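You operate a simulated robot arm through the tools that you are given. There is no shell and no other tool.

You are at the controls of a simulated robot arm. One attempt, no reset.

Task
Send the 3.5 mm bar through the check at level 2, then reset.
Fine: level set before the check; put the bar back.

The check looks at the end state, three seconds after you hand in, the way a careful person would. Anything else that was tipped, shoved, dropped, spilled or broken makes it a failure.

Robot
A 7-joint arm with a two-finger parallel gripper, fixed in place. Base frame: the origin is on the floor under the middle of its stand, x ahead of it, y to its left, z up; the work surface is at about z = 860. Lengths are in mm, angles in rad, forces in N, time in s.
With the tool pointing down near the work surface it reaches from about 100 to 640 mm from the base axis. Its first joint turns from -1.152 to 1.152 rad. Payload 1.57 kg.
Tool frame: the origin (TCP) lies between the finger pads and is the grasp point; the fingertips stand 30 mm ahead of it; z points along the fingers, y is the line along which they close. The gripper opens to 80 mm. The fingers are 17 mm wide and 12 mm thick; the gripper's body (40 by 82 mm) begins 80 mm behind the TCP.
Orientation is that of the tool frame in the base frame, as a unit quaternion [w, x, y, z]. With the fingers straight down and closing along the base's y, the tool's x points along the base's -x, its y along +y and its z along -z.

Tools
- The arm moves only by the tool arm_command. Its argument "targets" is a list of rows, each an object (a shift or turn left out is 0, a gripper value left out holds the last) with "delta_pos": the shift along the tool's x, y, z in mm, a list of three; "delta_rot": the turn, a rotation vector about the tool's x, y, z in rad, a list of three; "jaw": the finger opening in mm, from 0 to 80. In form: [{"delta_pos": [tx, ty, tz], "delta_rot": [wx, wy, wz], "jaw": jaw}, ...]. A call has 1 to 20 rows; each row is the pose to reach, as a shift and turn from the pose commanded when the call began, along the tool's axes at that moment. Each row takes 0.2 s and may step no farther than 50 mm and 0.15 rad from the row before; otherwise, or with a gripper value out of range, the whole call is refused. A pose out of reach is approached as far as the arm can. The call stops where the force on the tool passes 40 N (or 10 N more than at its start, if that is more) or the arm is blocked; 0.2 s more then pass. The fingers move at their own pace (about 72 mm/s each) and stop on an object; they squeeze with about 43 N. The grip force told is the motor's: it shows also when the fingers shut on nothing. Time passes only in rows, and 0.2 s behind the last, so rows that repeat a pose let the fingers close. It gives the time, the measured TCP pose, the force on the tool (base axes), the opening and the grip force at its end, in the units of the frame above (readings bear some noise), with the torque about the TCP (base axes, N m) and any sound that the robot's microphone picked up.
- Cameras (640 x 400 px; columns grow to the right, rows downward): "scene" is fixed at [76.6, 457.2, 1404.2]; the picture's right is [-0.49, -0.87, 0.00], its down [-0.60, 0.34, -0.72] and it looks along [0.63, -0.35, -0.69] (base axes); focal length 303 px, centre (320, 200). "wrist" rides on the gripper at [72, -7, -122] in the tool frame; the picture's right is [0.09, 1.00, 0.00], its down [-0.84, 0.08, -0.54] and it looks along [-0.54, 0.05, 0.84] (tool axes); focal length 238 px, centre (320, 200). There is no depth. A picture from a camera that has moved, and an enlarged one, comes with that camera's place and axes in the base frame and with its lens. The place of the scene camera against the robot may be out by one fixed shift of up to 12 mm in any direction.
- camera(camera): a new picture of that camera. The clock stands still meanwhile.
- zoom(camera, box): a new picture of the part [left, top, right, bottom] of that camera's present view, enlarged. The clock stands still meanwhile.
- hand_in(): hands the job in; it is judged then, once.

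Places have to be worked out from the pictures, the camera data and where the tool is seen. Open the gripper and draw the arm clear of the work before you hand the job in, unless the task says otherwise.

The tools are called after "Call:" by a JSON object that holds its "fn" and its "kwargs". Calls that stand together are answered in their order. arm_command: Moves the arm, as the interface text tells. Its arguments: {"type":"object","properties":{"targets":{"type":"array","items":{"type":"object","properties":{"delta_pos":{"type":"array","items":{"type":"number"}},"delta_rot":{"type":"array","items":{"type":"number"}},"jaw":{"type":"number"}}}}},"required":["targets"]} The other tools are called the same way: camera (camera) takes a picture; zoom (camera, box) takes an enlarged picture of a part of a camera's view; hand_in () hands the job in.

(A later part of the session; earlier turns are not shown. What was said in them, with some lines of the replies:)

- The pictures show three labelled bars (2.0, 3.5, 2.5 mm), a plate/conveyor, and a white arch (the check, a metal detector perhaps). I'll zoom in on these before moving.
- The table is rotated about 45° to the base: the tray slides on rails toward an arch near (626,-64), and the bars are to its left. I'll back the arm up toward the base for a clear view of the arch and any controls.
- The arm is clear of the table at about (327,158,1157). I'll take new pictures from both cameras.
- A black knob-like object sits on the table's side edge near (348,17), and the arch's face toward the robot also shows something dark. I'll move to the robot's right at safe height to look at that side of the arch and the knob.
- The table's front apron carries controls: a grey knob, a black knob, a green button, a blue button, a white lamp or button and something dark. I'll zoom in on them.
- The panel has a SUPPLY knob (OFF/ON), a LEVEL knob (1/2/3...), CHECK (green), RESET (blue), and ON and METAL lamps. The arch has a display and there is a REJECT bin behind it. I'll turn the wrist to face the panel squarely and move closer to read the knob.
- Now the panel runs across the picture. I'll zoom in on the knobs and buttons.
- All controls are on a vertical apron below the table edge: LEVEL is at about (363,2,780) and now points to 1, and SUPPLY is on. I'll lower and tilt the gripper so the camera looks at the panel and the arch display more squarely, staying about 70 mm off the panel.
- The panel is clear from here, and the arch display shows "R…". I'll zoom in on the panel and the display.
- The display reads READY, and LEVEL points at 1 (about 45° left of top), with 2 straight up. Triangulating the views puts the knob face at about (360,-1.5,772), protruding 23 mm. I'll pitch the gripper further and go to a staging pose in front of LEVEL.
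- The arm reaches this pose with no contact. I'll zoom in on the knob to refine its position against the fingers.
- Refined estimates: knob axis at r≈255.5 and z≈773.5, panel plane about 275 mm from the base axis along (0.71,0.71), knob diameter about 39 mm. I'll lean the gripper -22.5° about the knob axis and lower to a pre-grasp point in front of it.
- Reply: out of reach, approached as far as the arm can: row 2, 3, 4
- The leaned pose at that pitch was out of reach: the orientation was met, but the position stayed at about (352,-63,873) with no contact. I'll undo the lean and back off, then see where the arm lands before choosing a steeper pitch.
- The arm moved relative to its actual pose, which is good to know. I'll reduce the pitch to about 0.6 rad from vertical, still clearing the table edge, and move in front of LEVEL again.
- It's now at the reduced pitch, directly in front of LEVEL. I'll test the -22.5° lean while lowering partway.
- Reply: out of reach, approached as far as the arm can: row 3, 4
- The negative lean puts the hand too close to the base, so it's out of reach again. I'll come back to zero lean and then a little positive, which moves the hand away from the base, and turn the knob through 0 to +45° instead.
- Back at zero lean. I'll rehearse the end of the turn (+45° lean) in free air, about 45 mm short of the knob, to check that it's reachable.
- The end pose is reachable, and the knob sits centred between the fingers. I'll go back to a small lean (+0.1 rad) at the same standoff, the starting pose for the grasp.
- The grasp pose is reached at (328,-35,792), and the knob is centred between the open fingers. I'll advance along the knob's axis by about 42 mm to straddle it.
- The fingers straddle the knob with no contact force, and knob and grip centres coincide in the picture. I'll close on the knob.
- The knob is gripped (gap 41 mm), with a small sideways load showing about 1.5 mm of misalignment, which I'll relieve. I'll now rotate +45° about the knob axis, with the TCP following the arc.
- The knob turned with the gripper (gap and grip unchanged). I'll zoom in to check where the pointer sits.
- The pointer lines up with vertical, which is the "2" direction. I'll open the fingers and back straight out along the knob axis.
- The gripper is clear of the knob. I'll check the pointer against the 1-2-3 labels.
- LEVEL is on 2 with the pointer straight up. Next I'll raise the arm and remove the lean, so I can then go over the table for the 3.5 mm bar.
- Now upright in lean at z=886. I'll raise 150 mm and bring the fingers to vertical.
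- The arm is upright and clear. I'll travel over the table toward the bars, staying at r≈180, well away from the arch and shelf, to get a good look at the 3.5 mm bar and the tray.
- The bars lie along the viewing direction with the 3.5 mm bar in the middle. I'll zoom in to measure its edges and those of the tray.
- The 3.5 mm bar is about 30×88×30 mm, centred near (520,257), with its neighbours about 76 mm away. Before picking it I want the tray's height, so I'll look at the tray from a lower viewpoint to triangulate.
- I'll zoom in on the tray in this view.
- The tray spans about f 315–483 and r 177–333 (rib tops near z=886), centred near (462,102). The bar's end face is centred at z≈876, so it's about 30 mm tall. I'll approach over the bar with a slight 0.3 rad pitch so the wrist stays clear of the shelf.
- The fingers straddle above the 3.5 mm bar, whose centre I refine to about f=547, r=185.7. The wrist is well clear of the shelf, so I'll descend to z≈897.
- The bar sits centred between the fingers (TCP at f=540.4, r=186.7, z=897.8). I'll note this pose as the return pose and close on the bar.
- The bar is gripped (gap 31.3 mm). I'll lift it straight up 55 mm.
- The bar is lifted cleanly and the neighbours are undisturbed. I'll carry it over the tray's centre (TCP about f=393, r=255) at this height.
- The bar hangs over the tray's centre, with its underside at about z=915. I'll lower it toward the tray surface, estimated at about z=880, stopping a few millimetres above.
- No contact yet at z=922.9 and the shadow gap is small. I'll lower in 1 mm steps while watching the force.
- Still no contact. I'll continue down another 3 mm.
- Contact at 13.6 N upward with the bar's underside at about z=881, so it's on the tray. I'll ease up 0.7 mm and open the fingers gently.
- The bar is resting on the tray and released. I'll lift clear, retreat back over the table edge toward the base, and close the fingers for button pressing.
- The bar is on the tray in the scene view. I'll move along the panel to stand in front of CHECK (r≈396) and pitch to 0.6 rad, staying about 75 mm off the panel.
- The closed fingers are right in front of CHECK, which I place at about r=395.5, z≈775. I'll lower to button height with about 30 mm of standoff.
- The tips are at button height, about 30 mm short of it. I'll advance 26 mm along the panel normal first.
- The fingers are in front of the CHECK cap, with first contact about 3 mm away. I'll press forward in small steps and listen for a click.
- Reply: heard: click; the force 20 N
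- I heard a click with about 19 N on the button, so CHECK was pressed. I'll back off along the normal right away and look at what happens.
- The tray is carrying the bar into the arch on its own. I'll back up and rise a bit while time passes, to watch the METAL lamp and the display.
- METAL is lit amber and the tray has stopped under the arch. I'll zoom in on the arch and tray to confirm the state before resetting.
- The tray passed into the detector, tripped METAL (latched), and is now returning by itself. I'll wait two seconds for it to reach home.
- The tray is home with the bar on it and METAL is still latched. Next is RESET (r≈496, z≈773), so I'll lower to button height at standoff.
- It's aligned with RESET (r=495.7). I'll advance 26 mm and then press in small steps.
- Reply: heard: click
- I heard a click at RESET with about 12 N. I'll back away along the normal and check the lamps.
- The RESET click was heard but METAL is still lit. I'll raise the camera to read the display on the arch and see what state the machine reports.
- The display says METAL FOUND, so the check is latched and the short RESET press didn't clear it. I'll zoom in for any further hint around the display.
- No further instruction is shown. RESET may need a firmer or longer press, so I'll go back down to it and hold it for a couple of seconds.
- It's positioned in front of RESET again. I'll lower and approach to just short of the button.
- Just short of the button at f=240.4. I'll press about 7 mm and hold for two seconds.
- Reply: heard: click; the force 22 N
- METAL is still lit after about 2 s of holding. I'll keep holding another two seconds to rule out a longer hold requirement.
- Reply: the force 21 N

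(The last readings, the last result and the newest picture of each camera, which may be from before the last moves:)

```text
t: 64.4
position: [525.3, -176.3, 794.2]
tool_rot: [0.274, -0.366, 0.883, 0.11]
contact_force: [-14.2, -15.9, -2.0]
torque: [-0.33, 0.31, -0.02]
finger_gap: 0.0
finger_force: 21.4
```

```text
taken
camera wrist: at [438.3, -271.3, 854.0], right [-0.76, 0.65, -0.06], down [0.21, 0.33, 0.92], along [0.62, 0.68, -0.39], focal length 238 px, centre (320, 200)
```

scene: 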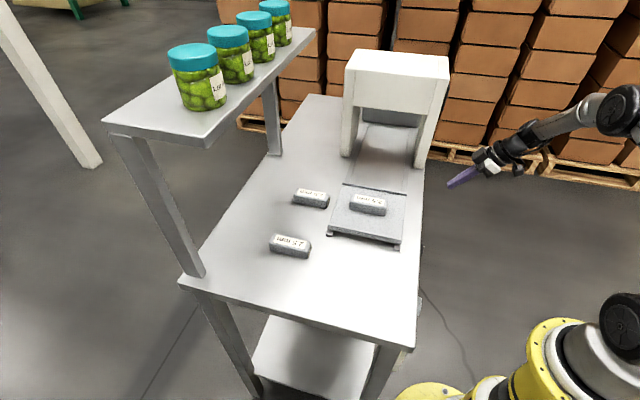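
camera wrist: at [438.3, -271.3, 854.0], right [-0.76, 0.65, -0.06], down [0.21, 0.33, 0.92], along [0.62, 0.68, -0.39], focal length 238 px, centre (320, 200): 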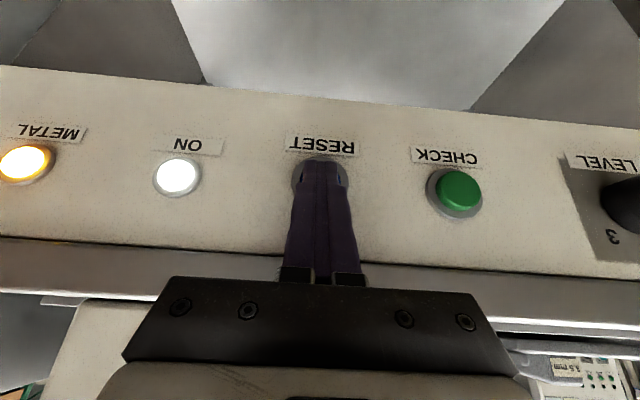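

A long hold doesn't clear it either. Most likely the alarm can't be reset while the metal bar is still on the tray. I'll back off, retrieve the bar, put it back in its place, and then press RESET.

Call:
{"fn": "arm_command", "kwargs": {"targets": [{"delta_pos": [24.7, 0, -17], "jaw": 0}, {"delta_pos": [49.4, 0, -34], "jaw": 0}, {"delta_pos": [27.9, 0, -65.3], "jaw": 0}, {"delta_pos": [6.3, 0, -96.6], "jaw": 0}, {"delta_pos": [-5.5, 40, -113.8], "delta_rot": [0, 0.05, 0], "jaw": 0}, {"delta_pos": [-17.3, 80, -131], "delta_rot": [0, 0.1, 0], "jaw": 0}, {"delta_pos": [-29.1, 120, -148.2], "delta_rot": [0, 0.15, 0], "jaw": 50}, {"delta_pos": [-40.9, 160, -165.4], "delta_rot": [0, 0.2, 0], "jaw": 50}, {"delta_pos": [-52.7, 200, -182.6], "delta_rot": [0, 0.25, 0], "jaw": 50}, {"delta_pos": [-64.6, 240, -199.8], "delta_rot": [0, 0.3, 0], "jaw": 50}, {"delta_pos": [-64.6, 240, -199.8], "delta_rot": [0, 0.3, 0], "jaw": 50}]}}

Call:
{"fn": "camera", "kwargs": {"camera": "wrist"}}

Call:
{"fn": "camera", "kwargs": {"camera": "scene"}}

```text
t: 66.8
position: [311.6, -46.4, 995.5]
tool_rot: [0.139, -0.378, 0.913, 0.055]
contact_force: [-0.5, 0.0, -0.7]
torque: [-0.01, 0.0, -0.01]
finger_gap: 50.1
finger_force: 0.2
```

```text
taken
camera wrist: at [242.8, -125.0, 1090.2], right [-0.77, 0.64, -0.03], down [0.4, 0.51, 0.76], along [0.51, 0.57, -0.64], focal length 238 px, centre (320, 200)
```

wrist: 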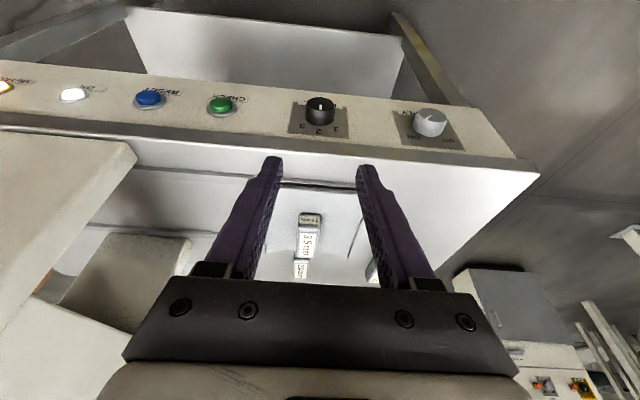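

```text
taken
```

scene: 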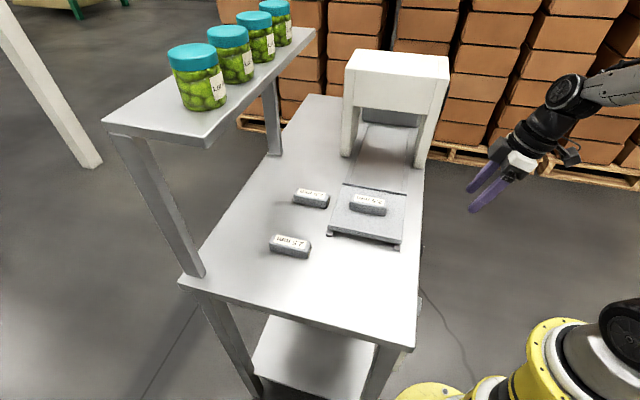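

I'll travel back over the tray with the jaws open at 50 mm to just above the bar.

Call:
{"fn": "arm_command", "kwargs": {"targets": [{"delta_pos": [-39.2, -0.5, 12.2], "jaw": 55}, {"delta_pos": [-78.4, -1, 24.4], "jaw": 55}, {"delta_pos": [-117.6, -1.5, 36.6], "jaw": 55}, {"delta_pos": [-156.8, -2, 48.8], "jaw": 55}, {"delta_pos": [-196.3, -2.9, 61], "jaw": 55}, {"delta_pos": [-185.9, -2.9, 94.4], "jaw": 55}, {"delta_pos": [-185.9, -2.9, 94.4], "jaw": 55}]}}

Call:
{"fn": "camera", "kwargs": {"camera": "wrist"}}

Call:
{"fn": "zoom", "kwargs": {"camera": "scene", "box": [260, 110, 450, 260]}}

```text
t: 68.4
position: [461.0, 96.8, 958.1]
tool_rot: [0.139, -0.379, 0.913, 0.054]
contact_force: [-1.0, 0.4, 0.3]
torque: [0.0, 0.0, -0.03]
finger_gap: 55.0
finger_force: 0.0
```

```text
taken
camera wrist: at [391.1, 18.2, 1053.4], right [-0.77, 0.64, -0.03], down [0.39, 0.51, 0.76], along [0.51, 0.57, -0.64], focal length 238 px, centre (320, 200)
```

wrist: 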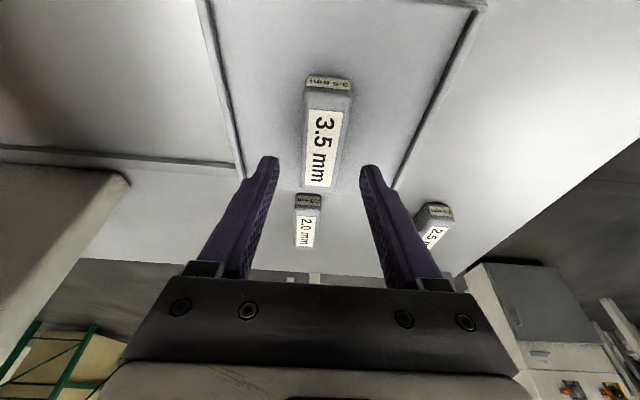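

```text
2.67 times, centred on (355, 185) of scene
camera zoom: at [76.6, 457.2, 1404.2], right [-0.49, -0.87, 0.0], down [-0.6, 0.34, -0.72], along [0.63, -0.35, -0.69], focal length 809 px, centre (227, 240)
```

zoom: 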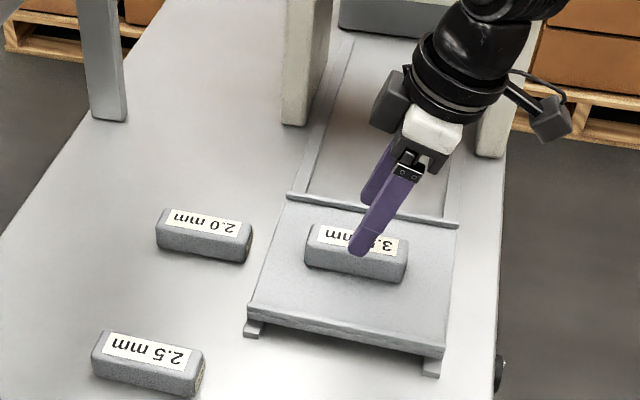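

The bar sits where I left it on the tray, centred between the fingers (centre at about f=401, r=257). I'll descend to the grasp height used at release.

Call:
{"fn": "arm_command", "kwargs": {"targets": [{"delta_pos": [4, 0, 12]}, {"delta_pos": [8, 0, 24]}, {"delta_pos": [12.8, 0, 37.5]}, {"delta_pos": [12.8, 0, 37.5]}]}}

Call:
{"fn": "camera", "kwargs": {"camera": "wrist"}}

```text
t: 69.4
position: [461.3, 95.2, 918.7]
tool_rot: [0.139, -0.379, 0.913, 0.055]
contact_force: [-0.3, 0.5, 0.2]
torque: [-0.02, 0.01, -0.02]
finger_gap: 54.9
finger_force: 0.0
```

```text
taken
camera wrist: at [390.5, 16.9, 1014.3], right [-0.77, 0.64, -0.03], down [0.39, 0.51, 0.76], along [0.51, 0.57, -0.64], focal length 238 px, centre (320, 200)
```

wrist: 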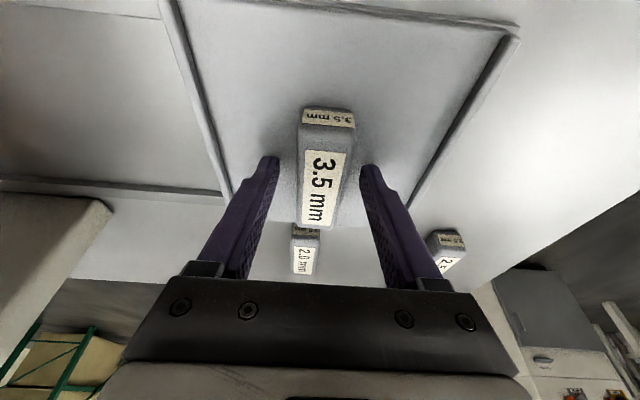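

The bar is centred between the fingers. I'll close and lift it 40 mm.

Call:
{"fn": "arm_command", "kwargs": {"targets": [{"jaw": 40}, {"jaw": 20}, {"jaw": 20}, {"jaw": 20}]}}

Call:
{"fn": "arm_command", "kwargs": {"targets": [{"delta_pos": [-3, 0, -9.5], "jaw": 20}, {"delta_pos": [-7, 0, -22], "jaw": 20}, {"delta_pos": [-11.3, 0, -36.3], "jaw": 20}, {"delta_pos": [-11.3, 0, -36.3], "jaw": 20}]}}

Call:
{"fn": "camera", "kwargs": {"camera": "wrist"}}

```text
t: 70.4
position: [461.0, 94.6, 919.5]
tool_rot: [0.138, -0.379, 0.913, 0.055]
contact_force: [-0.6, -0.5, 0.1]
torque: [0.02, -0.01, -0.01]
finger_gap: 31.1
finger_force: 39.8
```

```text
t: 71.4
position: [459.4, 94.5, 957.2]
tool_rot: [0.14, -0.379, 0.913, 0.055]
contact_force: [0.3, -0.3, -1.4]
torque: [-0.02, 0.01, -0.02]
finger_gap: 31.0
finger_force: 40.0
```

```text
taken
camera wrist: at [390.4, 17.1, 1052.8], right [-0.77, 0.64, -0.03], down [0.39, 0.51, 0.76], along [0.51, 0.57, -0.64], focal length 238 px, centre (320, 200)
```

wrist: 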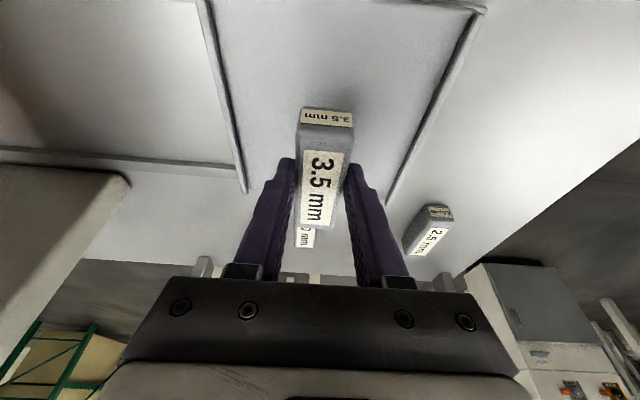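

The bar is firmly held in the same relative pose as before. I'll carry it back above its original place (TCP f≈540.5, r≈186).

Call:
{"fn": "arm_command", "kwargs": {"targets": [{"delta_pos": [-6.7, 14, 2.1], "jaw": 20}, {"delta_pos": [-30.6, 37, 9.5], "jaw": 20}, {"delta_pos": [-64.9, 57, 20.2], "jaw": 20}, {"delta_pos": [-105, 67, 32.7], "jaw": 20}, {"delta_pos": [-142.1, 71.8, 44.2], "jaw": 20}, {"delta_pos": [-142.1, 71.8, 44.2], "jaw": 20}]}}

Call:
{"fn": "camera", "kwargs": {"camera": "wrist"}}

Call:
{"fn": "camera", "kwargs": {"camera": "scene"}}

```text
t: 72.8
position: [514.6, 252.3, 956.5]
tool_rot: [0.139, -0.379, 0.913, 0.055]
contact_force: [-0.3, -0.7, -1.2]
torque: [-0.01, -0.01, -0.02]
finger_gap: 31.1
finger_force: 39.9
```

```text
taken
camera wrist: at [444.8, 173.6, 1052.0], right [-0.77, 0.64, -0.03], down [0.39, 0.51, 0.76], along [0.51, 0.57, -0.64], focal length 238 px, centre (320, 200)
```

wrist: 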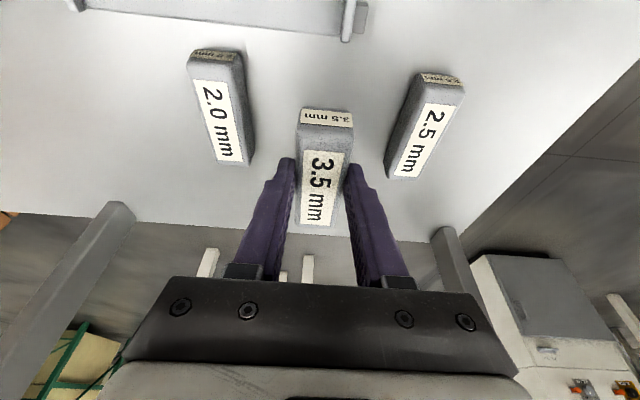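

```text
taken
```

scene: 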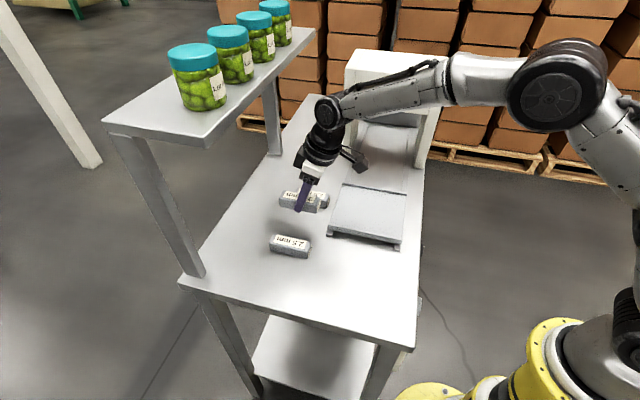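

It's above the original spot, about 2 mm too far forward (f=542.3), which I'll correct on the way down. I'll lower to about 3 mm above the table.

Call:
{"fn": "arm_command", "kwargs": {"targets": [{"delta_pos": [6, -0.3, 17], "jaw": 20}, {"delta_pos": [12.2, -0.3, 35], "jaw": 20}, {"delta_pos": [18.4, -0.3, 52.9], "jaw": 20}, {"delta_pos": [18.4, -0.3, 52.9], "jaw": 20}]}}

Call:
{"fn": "camera", "kwargs": {"camera": "wrist"}}

```text
t: 73.8
position: [513.3, 249.5, 900.3]
tool_rot: [0.139, -0.378, 0.914, 0.055]
contact_force: [0.0, -0.6, -0.2]
torque: [-0.03, 0.01, 0.01]
finger_gap: 30.9
finger_force: 40.1
```

```text
taken
camera wrist: at [443.2, 171.5, 995.4], right [-0.77, 0.64, -0.03], down [0.39, 0.51, 0.76], along [0.51, 0.57, -0.64], focal length 238 px, centre (320, 200)
```

wrist: 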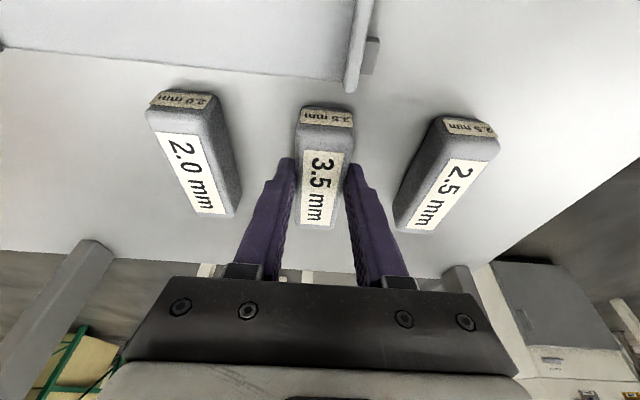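

Position matches the original grasp pose within about 1 mm. I'll lower the last few millimetres until contact.

Call:
{"fn": "arm_command", "kwargs": {"targets": [{"delta_pos": [0.0, 0, 1.0], "jaw": 20}, {"delta_pos": [0.3, 0, 2.0], "jaw": 20}, {"delta_pos": [0.4, 0, 2.9], "jaw": 20}, {"delta_pos": [0.4, 0, 2.9], "jaw": 20}]}}

```text
t: 74.8
position: [514.4, 250.7, 898.1]
tool_rot: [0.139, -0.379, 0.913, 0.055]
contact_force: [-0.2, 0.1, 0.0]
torque: [-0.01, -0.01, -0.01]
finger_gap: 31.3
finger_force: 40.2
```

No contact yet at z=898.1. I'll go down another couple of millimetres.

Call:
{"fn": "arm_command", "kwargs": {"targets": [{"delta_pos": [0.2, 0, 0.7], "jaw": 20}, {"delta_pos": [0.4, 0, 1.4], "jaw": 20}, {"delta_pos": [0.6, 0, 2.0], "jaw": 20}, {"delta_pos": [0.6, 0, 2.0], "jaw": 20}]}}

```text
t: 75.8
position: [514.9, 250.8, 897.2]
tool_rot: [0.141, -0.379, 0.913, 0.055]
contact_force: [-3.0, -0.9, 10.9]
torque: [-0.24, 0.52, 0.01]
finger_gap: 30.9
finger_force: 40.3
```

The bar is on the table (10.9 N upward). I'll ease off slightly and open the fingers.

Call:
{"fn": "arm_command", "kwargs": {"targets": [{"delta_pos": [-0.2, 0, -0.6], "jaw": 20}, {"delta_pos": [-0.2, 0, -0.6], "jaw": 36}, {"delta_pos": [-0.2, 0, -0.6], "jaw": 55}, {"delta_pos": [-0.2, 0, -0.6], "jaw": 55}, {"delta_pos": [-0.2, 0, -0.6], "jaw": 55}]}}

Call:
{"fn": "camera", "kwargs": {"camera": "wrist"}}

```text
t: 77.0
position: [514.7, 249.3, 896.9]
tool_rot: [0.139, -0.378, 0.913, 0.055]
contact_force: [0.4, -0.4, 0.8]
torque: [-0.01, 0.02, 0.02]
finger_gap: 55.2
finger_force: 0.1
```

```text
taken
camera wrist: at [444.0, 171.9, 991.5], right [-0.77, 0.64, -0.03], down [0.39, 0.51, 0.76], along [0.51, 0.57, -0.64], focal length 238 px, centre (320, 200)
```

wrist: 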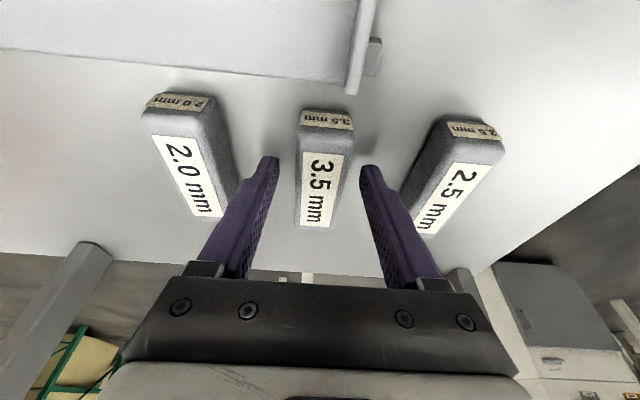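

The bar is back within about 2 mm of its original spot, aligned between its neighbours. I'll lift straight up, then retreat over the table toward the base, closing the fingers on the way.

Call:
{"fn": "arm_command", "kwargs": {"targets": [{"delta_pos": [-3, 0, -9.5], "jaw": 55}, {"delta_pos": [-11.9, 0, -38.2], "jaw": 55}, {"delta_pos": [-23.8, 0, -76.4], "jaw": 55}, {"delta_pos": [14.4, 0, -88.3], "jaw": 55}, {"delta_pos": [52.6, 0, -100.2], "jaw": 55}, {"delta_pos": [90.8, 0, -112], "jaw": 0}, {"delta_pos": [129, 0, -123.9], "jaw": 0}, {"delta_pos": [167.2, 0, -135.8], "jaw": 0}, {"delta_pos": [205.4, 0, -147.7], "jaw": 0}, {"delta_pos": [243.6, 0, -159.6], "jaw": 0}, {"delta_pos": [281.8, 0, -171.4], "jaw": 0}, {"delta_pos": [312.4, 0, -180.9], "jaw": 0}, {"delta_pos": [312.4, 0, -180.9], "jaw": 0}]}}

Call:
{"fn": "camera", "kwargs": {"camera": "scene"}}

Call:
{"fn": "zoom", "kwargs": {"camera": "scene", "box": [240, 160, 440, 285]}}

Call:
{"fn": "camera", "kwargs": {"camera": "wrist"}}

```text
t: 79.8
position: [264.1, 2.5, 976.0]
tool_rot: [0.139, -0.379, 0.913, 0.056]
contact_force: [0.3, 0.3, 0.2]
torque: [-0.01, 0.01, -0.04]
finger_gap: 0.0
finger_force: 21.3
```

```text
taken
```

scene: 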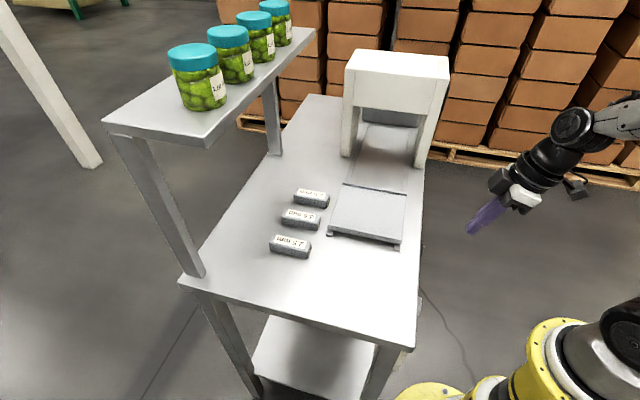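

```text
3.20 times, centred on (340, 222) of scene
camera zoom: at [76.5, 457.2, 1404.2], right [-0.49, -0.87, 0.0], down [-0.6, 0.34, -0.72], along [0.63, -0.35, -0.69], focal length 971 px, centre (256, 128)
```

zoom: 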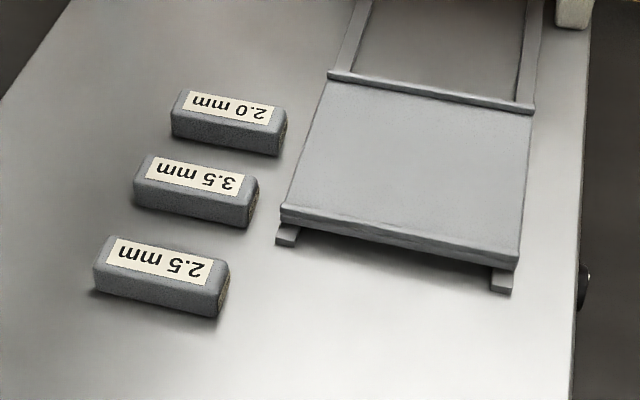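

```text
taken
camera wrist: at [194.3, -76.0, 1071.6], right [-0.77, 0.64, -0.03], down [0.39, 0.51, 0.76], along [0.51, 0.57, -0.64], focal length 238 px, centre (320, 200)
```

wrist: 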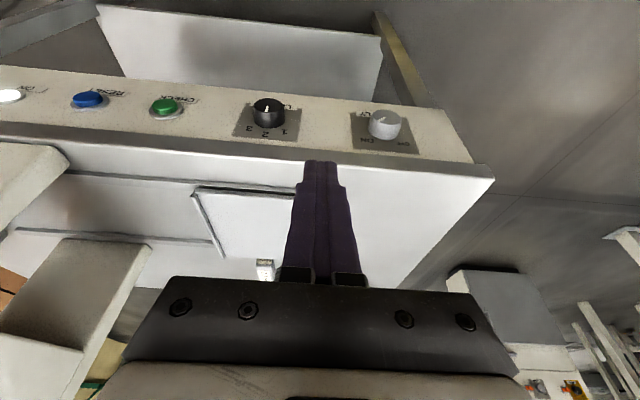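

The bars look as they did at the start and the tray is home and empty. I'll go along the panel to stand in front of RESET again.

Call:
{"fn": "arm_command", "kwargs": {"targets": [{"delta_pos": [7, -39, 15], "delta_rot": [0, -0.0375, 0], "jaw": 0}, {"delta_pos": [14, -78, 30], "delta_rot": [0, -0.075, 0], "jaw": 0}, {"delta_pos": [21, -117, 45], "delta_rot": [0, -0.1125, 0], "jaw": 0}, {"delta_pos": [28, -156, 60], "delta_rot": [0, -0.15, 0], "jaw": 0}, {"delta_pos": [35, -195, 75], "delta_rot": [0, -0.1875, 0], "jaw": 0}, {"delta_pos": [42, -234, 90], "delta_rot": [0, -0.225, 0], "jaw": 0}, {"delta_pos": [49, -273, 105], "delta_rot": [0, -0.2625, 0], "jaw": 0}, {"delta_pos": [56.6, -311, 119.6], "delta_rot": [0, -0.3, 0], "jaw": 0}, {"delta_pos": [56.6, -311, 119.6], "delta_rot": [0, -0.3, 0], "jaw": 0}]}}

Call:
{"fn": "camera", "kwargs": {"camera": "wrist"}}

```text
t: 81.8
position: [470.8, -233.0, 845.5]
tool_rot: [0.274, -0.366, 0.883, 0.11]
contact_force: [-0.2, 0.2, -0.1]
torque: [0.03, 0.01, -0.01]
finger_gap: 0.1
finger_force: 21.3
```

```text
taken
camera wrist: at [385.3, -327.3, 906.3], right [-0.76, 0.65, -0.06], down [0.21, 0.33, 0.92], along [0.62, 0.68, -0.39], focal length 238 px, centre (320, 200)
```

wrist: 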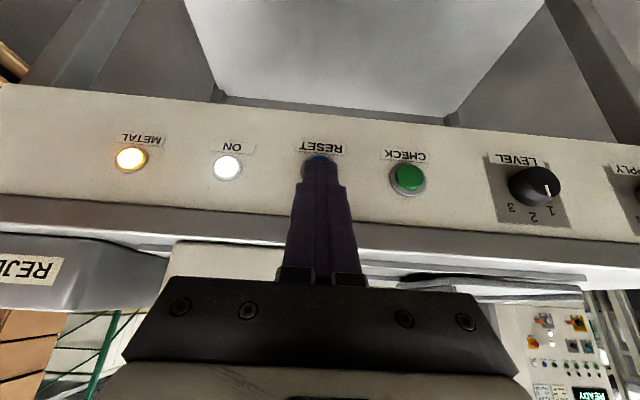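

Same pose as before, with METAL still lit. I'll repeat the approach to just short of RESET.

Call:
{"fn": "arm_command", "kwargs": {"targets": [{"delta_pos": [0, 1, 25], "jaw": 0}, {"delta_pos": [-5, 2, 47], "jaw": 0}, {"delta_pos": [-10, 2.3, 68.2], "jaw": 0}, {"delta_pos": [-20, 2.3, 75], "jaw": 0}, {"delta_pos": [-30.6, 2.3, 82.4], "jaw": 0}, {"delta_pos": [-30.6, 2.3, 82.4], "jaw": 0}]}}

Call:
{"fn": "arm_command", "kwargs": {"targets": [{"delta_pos": [-1.6, 0, 1.1], "jaw": 0}, {"delta_pos": [-3.3, 0, 2.3], "jaw": 0}, {"delta_pos": [-4.9, 0, 3.4], "jaw": 0}, {"delta_pos": [-5.8, 0, 4.0], "jaw": 0}, {"delta_pos": [-5.8, 0, 4.0], "jaw": 0}, {"delta_pos": [-5.8, 0, 4.0], "jaw": 0}]}}

Call:
{"fn": "camera", "kwargs": {"camera": "wrist"}}

```text
t: 83.2
position: [521.2, -180.3, 797.0]
tool_rot: [0.274, -0.366, 0.882, 0.111]
contact_force: [-1.8, -1.4, 0.1]
torque: [-0.05, 0.03, 0.0]
finger_gap: 0.0
finger_force: 21.1
```

```text
t: 84.6
position: [525.4, -175.9, 797.0]
tool_rot: [0.274, -0.366, 0.883, 0.11]
contact_force: [-21.7, -12.8, 6.4]
torque: [-0.08, 0.33, 0.15]
finger_gap: 0.2
finger_force: 21.9
heard: click
```

```text
taken
camera wrist: at [438.4, -270.6, 856.3], right [-0.76, 0.65, -0.06], down [0.21, 0.33, 0.92], along [0.62, 0.68, -0.39], focal length 238 px, centre (320, 200)
```

wrist: 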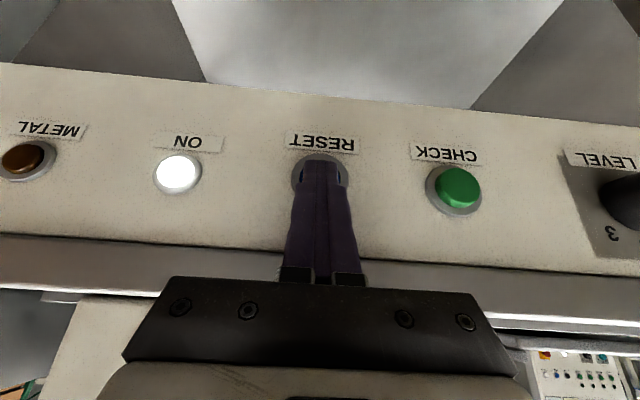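

The METAL lamp has gone out, so the reset worked with the bar off the tray. I'll back off along the normal and rise to check the display.

Call:
{"fn": "arm_command", "kwargs": {"targets": [{"delta_pos": [8.2, 0, -5.7], "jaw": 0}, {"delta_pos": [24.7, 0, -17], "jaw": 0}, {"delta_pos": [49.4, 0, -34], "jaw": 0}, {"delta_pos": [58, 0, -55], "jaw": 0}, {"delta_pos": [58, 0, -55], "jaw": 0}]}}

Call:
{"fn": "arm_command", "kwargs": {"targets": [{"delta_pos": [-27, 9, -34], "delta_rot": [0, -0.05, 0]}, {"delta_pos": [-54, 18, -67], "delta_rot": [0, -0.1, 0]}, {"delta_pos": [-81, 28, -101], "delta_rot": [0, -0.15, 0]}, {"delta_pos": [-108, 37, -135], "delta_rot": [0, -0.2, 0]}, {"delta_pos": [-135, 46, -169], "delta_rot": [0, -0.25, 0]}, {"delta_pos": [-162.5, 56, -202.6], "delta_rot": [0, -0.3, 0]}, {"delta_pos": [-162.5, 56, -202.6], "delta_rot": [0, -0.3, 0]}]}}

Call:
{"fn": "camera", "kwargs": {"camera": "wrist"}}

Call:
{"fn": "camera", "kwargs": {"camera": "scene"}}

```text
t: 85.8
position: [470.8, -231.0, 810.5]
tool_rot: [0.274, -0.367, 0.882, 0.111]
contact_force: [0.6, -0.3, 0.6]
torque: [0.0, -0.01, 0.01]
finger_gap: 0.1
finger_force: 21.0
```

```text
t: 87.4
position: [443.2, -174.5, 1066.5]
tool_rot: [0.403, -0.345, 0.832, 0.164]
contact_force: [0.0, 0.2, -0.1]
torque: [0.0, 0.01, 0.0]
finger_gap: 0.2
finger_force: 20.6
```

```text
taken
camera wrist: at [348.6, -278.5, 1086.0], right [-0.74, 0.66, -0.08], down [0.01, 0.12, 0.99], along [0.67, 0.74, -0.1], focal length 238 px, centre (320, 200)
```

wrist: 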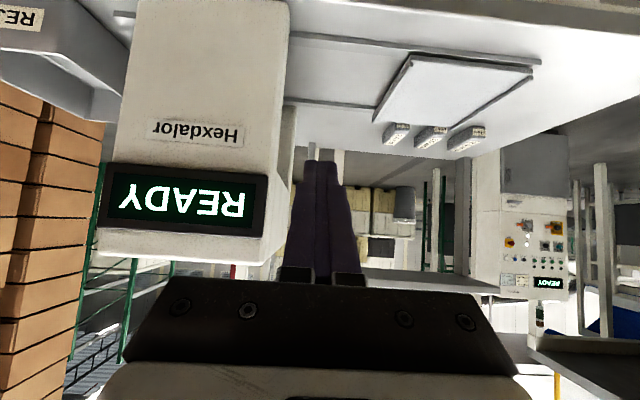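

```text
taken
```

scene: 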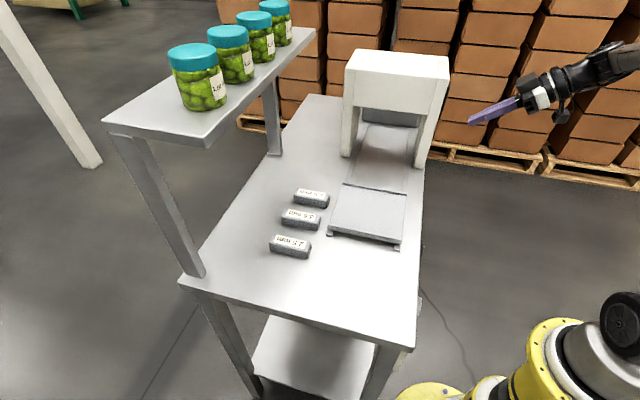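

The display reads READY again. I'll open the gripper, draw the arm back away from the work, and take a last look at the panel and table.

Call:
{"fn": "arm_command", "kwargs": {"targets": [{"delta_pos": [10, 30, -10], "jaw": 80}, {"delta_pos": [20, 65, -20], "jaw": 80}, {"delta_pos": [30, 100, -20], "jaw": 80}, {"delta_pos": [40, 130, -20], "jaw": 80}, {"delta_pos": [40, 150, -20], "jaw": 80}, {"delta_pos": [40, 150, -20], "jaw": 80}]}}

Call:
{"fn": "camera", "kwargs": {"camera": "wrist"}}

Call:
{"fn": "camera", "kwargs": {"camera": "scene"}}

```text
t: 88.8
position: [308.7, -98.5, 1047.4]
tool_rot: [0.403, -0.346, 0.831, 0.165]
contact_force: [0.3, -0.1, -0.5]
torque: [0.03, 0.02, 0.03]
finger_gap: 79.9
finger_force: 0.0
```

```text
taken
camera wrist: at [213.4, -202.4, 1066.2], right [-0.74, 0.66, -0.08], down [0.01, 0.13, 0.99], along [0.67, 0.74, -0.1], focal length 238 px, centre (320, 200)
```

wrist: 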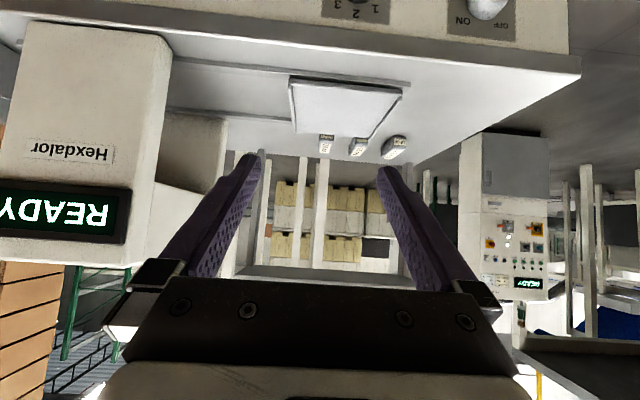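

```text
taken
```

scene: 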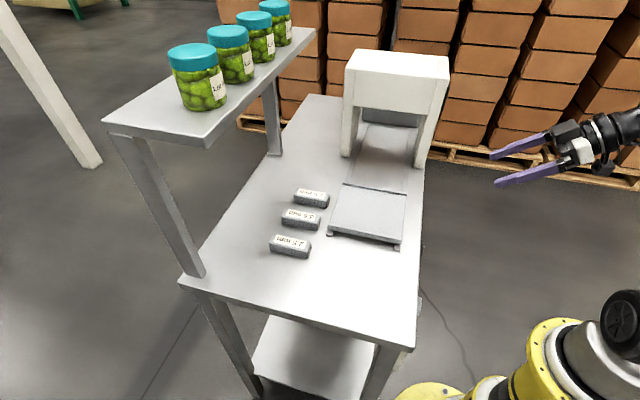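

All looks in place. I'll do one final check of the LEVEL knob and lamps by tilting the camera down.

Call:
{"fn": "arm_command", "kwargs": {"targets": [{"delta_rot": [0, 0.14, 0], "jaw": 80}, {"delta_rot": [0, 0.28, 0], "jaw": 80}, {"delta_rot": [0, 0.4, 0], "jaw": 80}, {"delta_rot": [0, 0.4, 0], "jaw": 80}]}}

Call:
{"fn": "camera", "kwargs": {"camera": "wrist"}}

Call:
{"fn": "zoom", "kwargs": {"camera": "wrist", "box": [240, 60, 480, 210]}}

```text
t: 89.8
position: [309.2, -98.6, 1047.3]
tool_rot: [0.229, -0.371, 0.895, 0.091]
contact_force: [-0.4, -0.7, -0.5]
torque: [0.03, 0.01, 0.04]
finger_gap: 80.1
finger_force: 0.0
```

```text
taken
camera wrist: at [227.1, -189.0, 1120.6], right [-0.76, 0.65, -0.05], down [0.28, 0.39, 0.88], along [0.59, 0.65, -0.48], focal length 238 px, centre (320, 200)
```

wrist: 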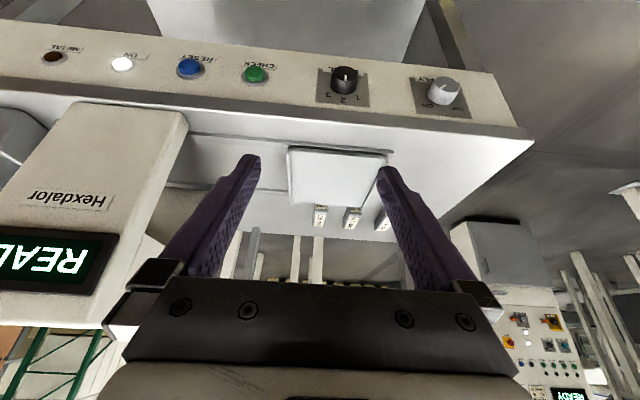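

```text
2.67 times, centred on (360, 135) of wrist
camera zoom: at [227.1, -189.0, 1120.6], right [-0.76, 0.65, -0.05], down [0.28, 0.39, 0.88], along [0.59, 0.65, -0.48], focal length 636 px, centre (213, 373)
```

zoom: 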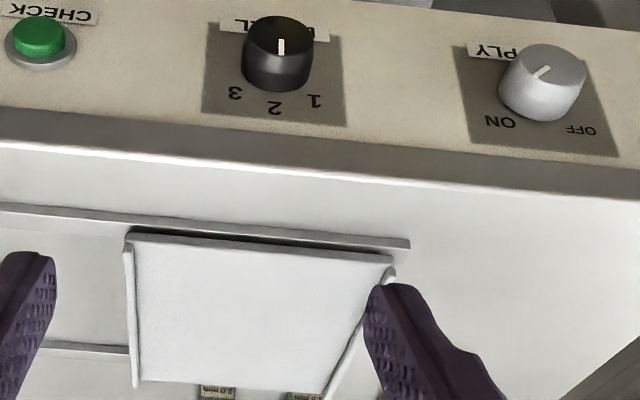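

LEVEL is on 2, the METAL lamp is off and the display reads READY. The tray is home and empty, the 3.5 mm bar is back in place, and the gripper is open and clear. Handing in.

Call:
{"fn": "hand_in", "kwargs": {}}

```text
The job is handed in.
```

The 3.5 mm bar went through the check at level 2. The machine is reset, and I've handed the job in.

- **Level:** I turned LEVEL from 1 to 2 before the check and left it on 2.
- **Check:** The tray carried the bar into the arch and came back on its own. The METAL lamp lit and the display read METAL FOUND.
- **Reset:** RESET did nothing while the bar was still on the tray, even when held for about four seconds. Once the bar was off the tray it worked: the METAL lamp went out and the display returned to READY.
- **Bar:** It is back in its original place between the 2.0 and 2.5 mm bars, within about 2 mm of where it started.

The tray is home and empty, the other bars and the jars look untouched, and the gripper is open and clear of the work.
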